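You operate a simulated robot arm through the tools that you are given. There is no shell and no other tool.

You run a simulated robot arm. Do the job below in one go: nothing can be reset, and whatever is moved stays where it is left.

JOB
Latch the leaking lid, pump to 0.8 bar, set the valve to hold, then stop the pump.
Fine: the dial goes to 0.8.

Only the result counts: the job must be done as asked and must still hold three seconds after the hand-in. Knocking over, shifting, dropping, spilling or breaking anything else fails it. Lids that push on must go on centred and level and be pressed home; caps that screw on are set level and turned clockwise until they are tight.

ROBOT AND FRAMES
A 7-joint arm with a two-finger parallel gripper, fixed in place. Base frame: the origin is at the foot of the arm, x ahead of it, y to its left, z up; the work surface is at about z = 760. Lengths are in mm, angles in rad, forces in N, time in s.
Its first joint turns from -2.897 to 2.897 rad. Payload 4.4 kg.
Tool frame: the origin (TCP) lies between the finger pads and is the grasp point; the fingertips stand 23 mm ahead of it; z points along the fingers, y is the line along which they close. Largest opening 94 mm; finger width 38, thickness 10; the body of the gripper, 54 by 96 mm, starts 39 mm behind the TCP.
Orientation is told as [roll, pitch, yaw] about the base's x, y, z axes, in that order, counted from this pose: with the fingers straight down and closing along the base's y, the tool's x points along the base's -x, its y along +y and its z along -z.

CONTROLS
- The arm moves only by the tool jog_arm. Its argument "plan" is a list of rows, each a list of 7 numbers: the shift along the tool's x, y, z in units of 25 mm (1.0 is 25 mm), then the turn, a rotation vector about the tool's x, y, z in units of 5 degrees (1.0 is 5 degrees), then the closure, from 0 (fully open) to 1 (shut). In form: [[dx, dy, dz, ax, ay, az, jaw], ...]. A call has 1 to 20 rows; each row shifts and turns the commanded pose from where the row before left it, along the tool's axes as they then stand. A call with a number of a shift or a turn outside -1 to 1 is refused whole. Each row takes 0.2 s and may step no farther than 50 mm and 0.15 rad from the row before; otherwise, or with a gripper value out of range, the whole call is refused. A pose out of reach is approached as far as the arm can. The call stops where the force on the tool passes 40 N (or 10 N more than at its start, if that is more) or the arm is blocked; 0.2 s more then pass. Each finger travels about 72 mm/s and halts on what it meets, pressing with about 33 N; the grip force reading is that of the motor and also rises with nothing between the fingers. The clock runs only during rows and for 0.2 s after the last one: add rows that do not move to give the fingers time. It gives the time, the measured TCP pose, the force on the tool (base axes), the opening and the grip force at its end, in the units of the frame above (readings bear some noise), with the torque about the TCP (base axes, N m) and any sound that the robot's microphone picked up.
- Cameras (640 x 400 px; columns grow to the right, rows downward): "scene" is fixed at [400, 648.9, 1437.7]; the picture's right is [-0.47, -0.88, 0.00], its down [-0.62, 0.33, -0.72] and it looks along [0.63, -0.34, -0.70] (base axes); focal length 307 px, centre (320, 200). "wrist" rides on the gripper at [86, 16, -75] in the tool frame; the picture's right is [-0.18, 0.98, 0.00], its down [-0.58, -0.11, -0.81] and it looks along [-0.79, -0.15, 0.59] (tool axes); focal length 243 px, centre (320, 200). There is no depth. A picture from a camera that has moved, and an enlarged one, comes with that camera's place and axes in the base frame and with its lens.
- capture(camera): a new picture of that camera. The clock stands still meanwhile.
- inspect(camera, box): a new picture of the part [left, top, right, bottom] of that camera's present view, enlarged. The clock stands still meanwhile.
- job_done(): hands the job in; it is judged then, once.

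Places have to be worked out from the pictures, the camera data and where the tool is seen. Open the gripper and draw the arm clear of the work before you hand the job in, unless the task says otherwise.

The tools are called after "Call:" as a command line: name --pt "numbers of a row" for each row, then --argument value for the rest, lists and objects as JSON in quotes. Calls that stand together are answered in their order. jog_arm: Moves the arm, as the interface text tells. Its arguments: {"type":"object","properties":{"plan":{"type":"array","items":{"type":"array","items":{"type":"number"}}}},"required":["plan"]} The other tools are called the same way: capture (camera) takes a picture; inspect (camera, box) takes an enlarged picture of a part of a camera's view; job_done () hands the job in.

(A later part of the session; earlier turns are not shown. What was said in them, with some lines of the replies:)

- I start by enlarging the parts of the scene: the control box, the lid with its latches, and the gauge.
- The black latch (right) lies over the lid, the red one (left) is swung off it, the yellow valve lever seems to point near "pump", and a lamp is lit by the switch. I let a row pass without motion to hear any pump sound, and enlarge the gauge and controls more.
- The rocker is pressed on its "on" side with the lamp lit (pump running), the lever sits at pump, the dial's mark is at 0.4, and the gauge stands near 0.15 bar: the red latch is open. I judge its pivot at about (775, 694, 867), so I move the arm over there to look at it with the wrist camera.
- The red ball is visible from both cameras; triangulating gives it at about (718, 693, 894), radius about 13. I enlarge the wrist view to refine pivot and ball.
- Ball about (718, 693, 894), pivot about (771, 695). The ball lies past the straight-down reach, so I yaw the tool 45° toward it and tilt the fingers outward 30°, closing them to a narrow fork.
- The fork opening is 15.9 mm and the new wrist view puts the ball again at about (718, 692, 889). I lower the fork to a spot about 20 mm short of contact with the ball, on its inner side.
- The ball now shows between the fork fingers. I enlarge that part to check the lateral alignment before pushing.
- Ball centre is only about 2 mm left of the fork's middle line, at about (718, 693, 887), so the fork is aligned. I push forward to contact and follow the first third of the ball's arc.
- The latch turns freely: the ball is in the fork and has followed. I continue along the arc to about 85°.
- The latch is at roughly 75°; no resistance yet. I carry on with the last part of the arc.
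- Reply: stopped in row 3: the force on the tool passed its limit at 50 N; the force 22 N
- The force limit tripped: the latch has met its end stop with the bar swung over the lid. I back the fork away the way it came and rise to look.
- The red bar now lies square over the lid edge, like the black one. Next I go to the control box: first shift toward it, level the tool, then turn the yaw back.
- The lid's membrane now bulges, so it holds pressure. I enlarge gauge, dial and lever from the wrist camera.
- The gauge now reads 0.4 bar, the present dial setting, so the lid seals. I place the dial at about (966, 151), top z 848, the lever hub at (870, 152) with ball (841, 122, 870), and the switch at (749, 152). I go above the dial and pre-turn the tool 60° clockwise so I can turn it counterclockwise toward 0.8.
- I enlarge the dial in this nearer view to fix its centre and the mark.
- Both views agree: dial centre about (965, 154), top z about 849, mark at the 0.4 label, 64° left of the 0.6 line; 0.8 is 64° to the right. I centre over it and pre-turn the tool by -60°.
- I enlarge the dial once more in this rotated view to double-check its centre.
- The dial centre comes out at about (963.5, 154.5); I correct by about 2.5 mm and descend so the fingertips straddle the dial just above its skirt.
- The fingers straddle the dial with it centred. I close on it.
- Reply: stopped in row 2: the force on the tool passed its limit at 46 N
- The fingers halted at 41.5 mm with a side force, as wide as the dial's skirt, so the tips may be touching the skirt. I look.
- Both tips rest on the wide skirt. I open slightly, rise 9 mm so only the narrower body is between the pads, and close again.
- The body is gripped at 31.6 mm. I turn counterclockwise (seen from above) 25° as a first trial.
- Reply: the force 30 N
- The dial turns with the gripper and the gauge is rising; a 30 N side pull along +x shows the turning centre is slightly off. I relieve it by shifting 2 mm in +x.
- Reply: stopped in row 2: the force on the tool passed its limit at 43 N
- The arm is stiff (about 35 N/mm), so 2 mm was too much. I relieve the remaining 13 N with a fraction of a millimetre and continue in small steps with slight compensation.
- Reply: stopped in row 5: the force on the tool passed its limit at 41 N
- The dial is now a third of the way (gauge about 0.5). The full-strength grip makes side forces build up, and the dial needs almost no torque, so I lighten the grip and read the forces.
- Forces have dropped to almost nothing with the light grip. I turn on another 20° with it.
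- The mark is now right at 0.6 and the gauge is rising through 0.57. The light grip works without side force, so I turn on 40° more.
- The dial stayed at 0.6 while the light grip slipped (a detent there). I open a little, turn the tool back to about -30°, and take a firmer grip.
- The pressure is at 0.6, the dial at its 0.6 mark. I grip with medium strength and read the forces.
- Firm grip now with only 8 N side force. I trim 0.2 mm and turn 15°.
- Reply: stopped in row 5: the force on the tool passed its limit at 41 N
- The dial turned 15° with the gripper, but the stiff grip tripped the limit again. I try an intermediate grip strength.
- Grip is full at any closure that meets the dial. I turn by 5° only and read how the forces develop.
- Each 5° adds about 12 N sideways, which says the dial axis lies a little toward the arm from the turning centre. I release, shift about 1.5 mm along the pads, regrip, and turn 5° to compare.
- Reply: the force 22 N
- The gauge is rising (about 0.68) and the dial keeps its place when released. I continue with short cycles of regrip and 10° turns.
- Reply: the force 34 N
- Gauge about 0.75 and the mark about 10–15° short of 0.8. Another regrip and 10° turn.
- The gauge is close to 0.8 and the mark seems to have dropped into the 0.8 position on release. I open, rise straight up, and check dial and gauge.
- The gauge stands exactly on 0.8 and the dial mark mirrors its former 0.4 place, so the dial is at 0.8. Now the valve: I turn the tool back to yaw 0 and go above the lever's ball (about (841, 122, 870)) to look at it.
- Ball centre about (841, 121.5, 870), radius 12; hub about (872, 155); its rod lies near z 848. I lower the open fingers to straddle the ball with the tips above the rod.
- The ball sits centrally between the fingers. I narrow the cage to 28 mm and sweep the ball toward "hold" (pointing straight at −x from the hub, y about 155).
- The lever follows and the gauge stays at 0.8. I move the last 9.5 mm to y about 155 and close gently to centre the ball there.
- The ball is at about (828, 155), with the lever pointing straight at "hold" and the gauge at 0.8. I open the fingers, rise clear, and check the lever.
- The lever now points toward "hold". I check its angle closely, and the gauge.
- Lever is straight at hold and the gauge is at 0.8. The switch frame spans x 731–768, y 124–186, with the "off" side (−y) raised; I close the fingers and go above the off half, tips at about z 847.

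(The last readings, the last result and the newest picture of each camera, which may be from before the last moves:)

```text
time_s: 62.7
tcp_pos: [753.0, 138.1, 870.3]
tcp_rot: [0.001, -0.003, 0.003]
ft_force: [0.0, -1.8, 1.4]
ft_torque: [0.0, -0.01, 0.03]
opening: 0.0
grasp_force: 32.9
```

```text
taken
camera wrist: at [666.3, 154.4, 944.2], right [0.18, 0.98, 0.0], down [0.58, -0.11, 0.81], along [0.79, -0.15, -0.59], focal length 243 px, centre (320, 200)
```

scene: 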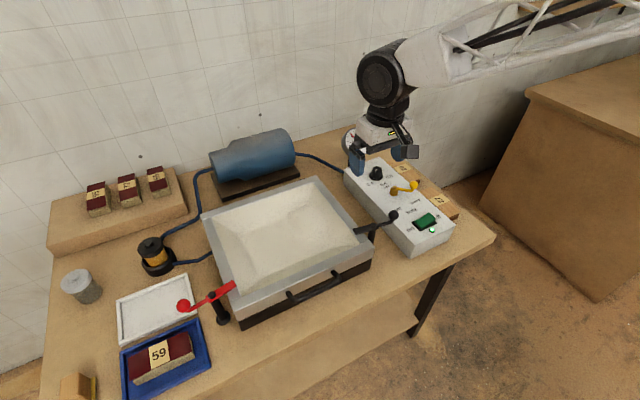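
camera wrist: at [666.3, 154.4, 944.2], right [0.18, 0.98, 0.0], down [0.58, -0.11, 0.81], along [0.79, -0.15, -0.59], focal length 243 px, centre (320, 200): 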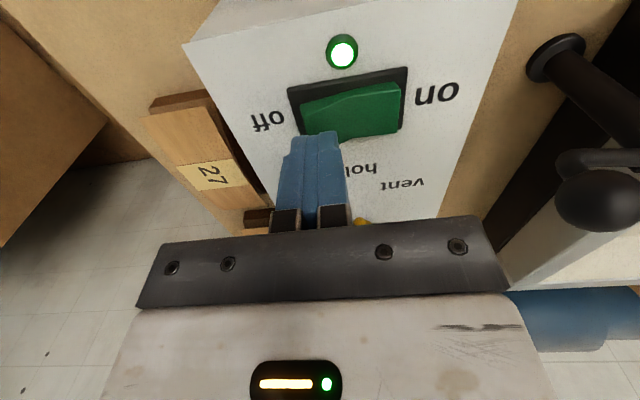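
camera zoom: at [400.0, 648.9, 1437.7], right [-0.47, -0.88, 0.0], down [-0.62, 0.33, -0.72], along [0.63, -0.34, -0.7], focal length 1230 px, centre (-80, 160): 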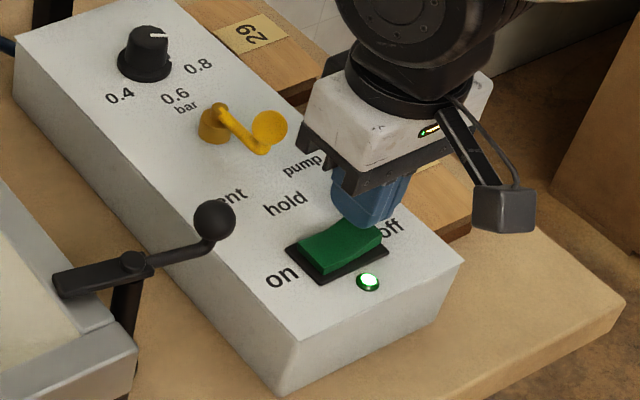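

The closed tips are above the off half. I press down in small steps.

Call:
jog_arm --pt "0.1 -0.12 0.1 0 0 0 1" --pt "0 0 0.16 0 0 0 1" --pt "0 0 0.16 0 0 0 1" --pt "0 0 0.16 0 0 0 1"

Call:
inspect --camera "scene" --box '[370, 160, 470, 260]'

```text
time_s: 63.6
tcp_pos: [749.0, 136.1, 860.9]
tcp_rot: [0.0, -0.003, 0.002]
ft_force: [-5.0, 0.7, 8.8]
ft_torque: [0.0, 0.25, -0.02]
opening: 0.0
grasp_force: 32.5
heard: click
stopped in row 4: the force on the tool passed its limit at 52 N (the readings are from after the stop); the commanded pose is now the measured one
```

```text
4.00 times, centred on (420, 210) of scene
camera zoom: at [400.0, 648.9, 1437.7], right [-0.47, -0.88, 0.0], down [-0.62, 0.33, -0.72], along [0.63, -0.34, -0.7], focal length 1230 px, centre (-80, 160)
```

zoom: 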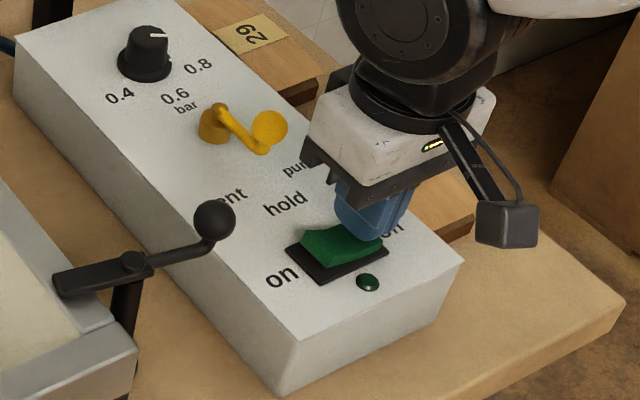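

A click was heard and the lamp went dark: the pump is off. I lift straight off and draw the arm back and up.

Call:
jog_arm --pt "0 0 -0.4 0 0 0 1" --pt "0 0 -0.8 0 0 0 1" --pt "0 0 -1 0 0 0 1" --pt "0 0 -1 0 0 0 1" --pt "0 0 -1 0 0 0 0.5" --pt "0 0 -1 0 0 0 0" --pt "0.8 0 -1 0 0 0 0" --pt "0.8 0 -1 0 0 0 0" --pt "0.8 0 -1 0 0 0 0" --pt "0.8 0 -1 0 0 0 0" --pt "0.8 0 -0.5 0 0 0 0" --pt "0.8 0 0 0 0 0 0" --pt "0 0 0 0 0 0 0"

Call:
capture --camera "scene"

Call:
inspect --camera "scene" --box '[335, 120, 385, 160]'

Call:
inspect --camera "scene" --box '[340, 150, 460, 260]'

```text
time_s: 66.4
tcp_pos: [625.9, 136.8, 1102.5]
tcp_rot: [0.0, -0.003, 0.001]
ft_force: [-0.3, 0.1, -0.2]
ft_torque: [-0.01, 0.01, 0.0]
opening: 93.9
grasp_force: 0.1
```

```text
taken
```

scene: 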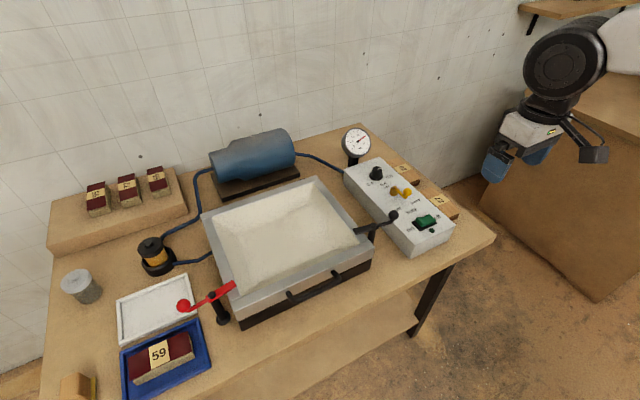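

```text
10.00 times, centred on (360, 140) of scene
camera zoom: at [400.0, 648.9, 1437.7], right [-0.47, -0.88, 0.0], down [-0.62, 0.33, -0.72], along [0.63, -0.34, -0.7], focal length 3074 px, centre (-80, 800)
```

zoom: 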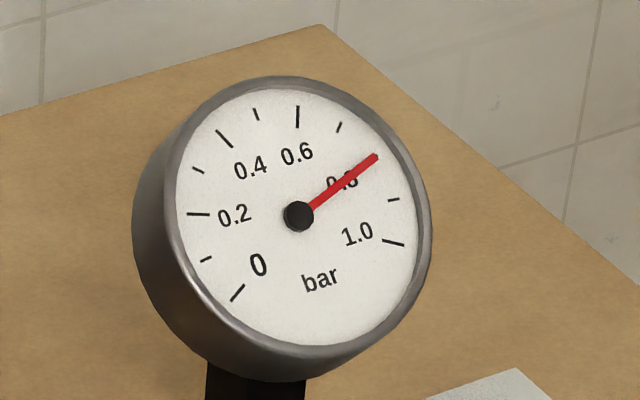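

```text
3.64 times, centred on (400, 205) of scene
camera zoom: at [400.0, 648.9, 1437.7], right [-0.47, -0.88, 0.0], down [-0.62, 0.33, -0.72], along [0.63, -0.34, -0.7], focal length 1118 px, centre (29, 182)
```

zoom: 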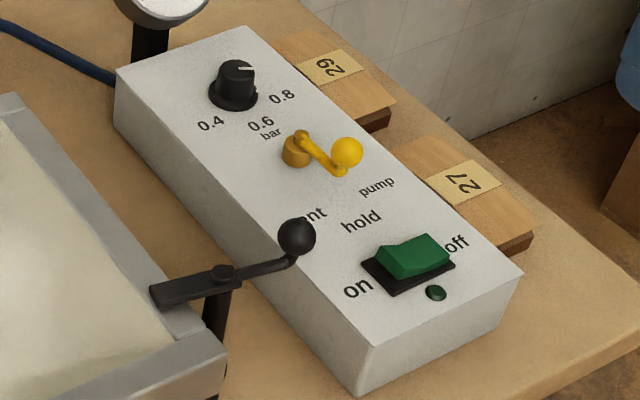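

The lamp is off, lever on hold, dial on 0.8, latches both over the lid, and the gauge at 0.8. I let four seconds pass to confirm the pressure holds.

Call:
jog_arm --pt "0 0 0 0 0 0 0" --pt "0 0 0 0 0 0 0" --pt "0 0 0 0 0 0 0" --pt "0 0 0 0 0 0 0" --pt "0 0 0 0 0 0 0" --pt "0 0 0 0 0 0 0" --pt "0 0 0 0 0 0 0" --pt "0 0 0 0 0 0 0" --pt "0 0 0 0 0 0 0" --pt "0 0 0 0 0 0 0" --pt "0 0 0 0 0 0 0" --pt "0 0 0 0 0 0 0" --pt "0 0 0 0 0 0 0" --pt "0 0 0 0 0 0 0" --pt "0 0 0 0 0 0 0" --pt "0 0 0 0 0 0 0" --pt "0 0 0 0 0 0 0" --pt "0 0 0 0 0 0 0" --pt "0 0 0 0 0 0 0" --pt "0 0 0 0 0 0 0"

Call:
inspect --camera "scene" --box '[335, 120, 385, 160]'

Call:
inspect --camera "scene" --box '[345, 150, 415, 200]'

Call:
inspect --camera "scene" --box '[400, 200, 450, 240]'

Call:
inspect --camera "scene" --box '[170, 250, 250, 330]'

```text
time_s: 70.6
tcp_pos: [626.4, 135.1, 1102.5]
tcp_rot: [0.0, -0.003, 0.001]
ft_force: [-0.1, -0.6, 0.7]
ft_torque: [-0.01, -0.01, 0.0]
opening: 93.8
grasp_force: 0.0
```

```text
10.00 times, centred on (360, 140) of scene
camera zoom: at [400.0, 648.9, 1437.7], right [-0.47, -0.88, 0.0], down [-0.62, 0.33, -0.72], along [0.63, -0.34, -0.7], focal length 3074 px, centre (-80, 800)
```

zoom: 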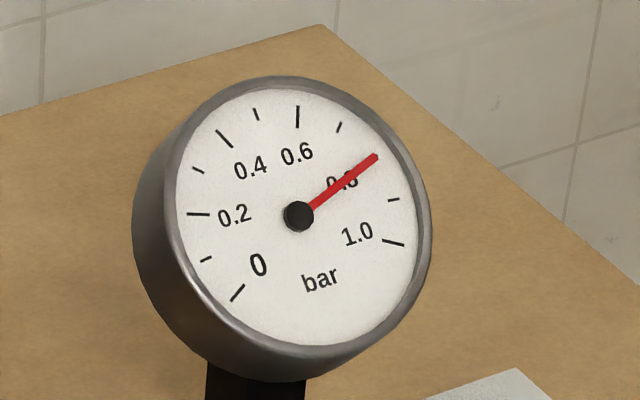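

```text
8.00 times, centred on (380, 175) of scene
camera zoom: at [400.0, 648.9, 1437.7], right [-0.47, -0.88, 0.0], down [-0.62, 0.33, -0.72], along [0.63, -0.34, -0.7], focal length 2459 px, centre (-160, 400)
```

zoom: 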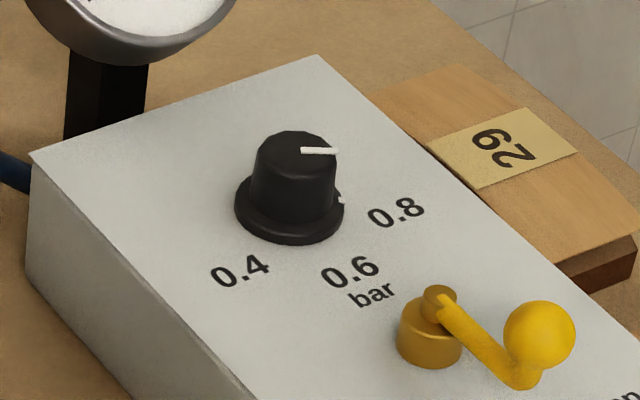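

```text
10.00 times, centred on (425, 220) of scene
camera zoom: at [400.0, 648.9, 1437.7], right [-0.47, -0.88, 0.0], down [-0.62, 0.33, -0.72], along [0.63, -0.34, -0.7], focal length 3074 px, centre (-730, 0)
```

zoom: 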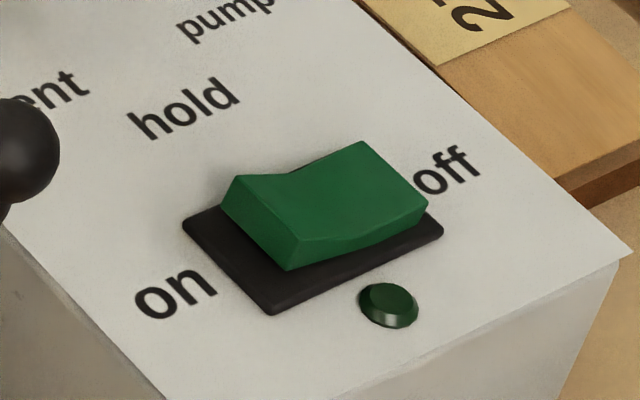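

```text
5.00 times, centred on (210, 290) of scene
camera zoom: at [400.0, 648.9, 1437.7], right [-0.47, -0.88, 0.0], down [-0.62, 0.33, -0.72], along [0.63, -0.34, -0.7], focal length 1537 px, centre (870, -250)
```

zoom: 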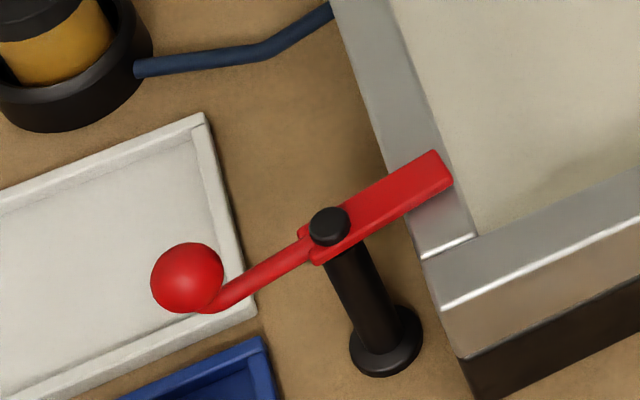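

After four more seconds the gauge still stands at 0.8. The switch is off with its lamp dark, the valve is on hold, the dial on 0.8 and the red latch over the lid; nothing else has moved, and the arm is clear with the gripper open. I hand the job in.

Call:
job_done

```text
The job is handed in.
```

The job is handed in. At the last check the vessel had held 0.8 bar for four seconds with the pump stopped.

- **Lid:** the red latch was open and causing the leak. I swung it over the lid until it met its stop, and the pressure then rose.
- **Dial:** turned from 0.4 to 0.8. The gauge followed and settled on 0.8.
- **Valve:** the lever was moved from pump to hold and points straight at the hold label.
- **Pump:** I pressed the "off" side of the switch, heard it click, and its lamp went dark.

The force limit stopped the arm several times, mostly while gripping and turning the dial. Nothing else appears to have moved, and the arm is clear with the gripper open.
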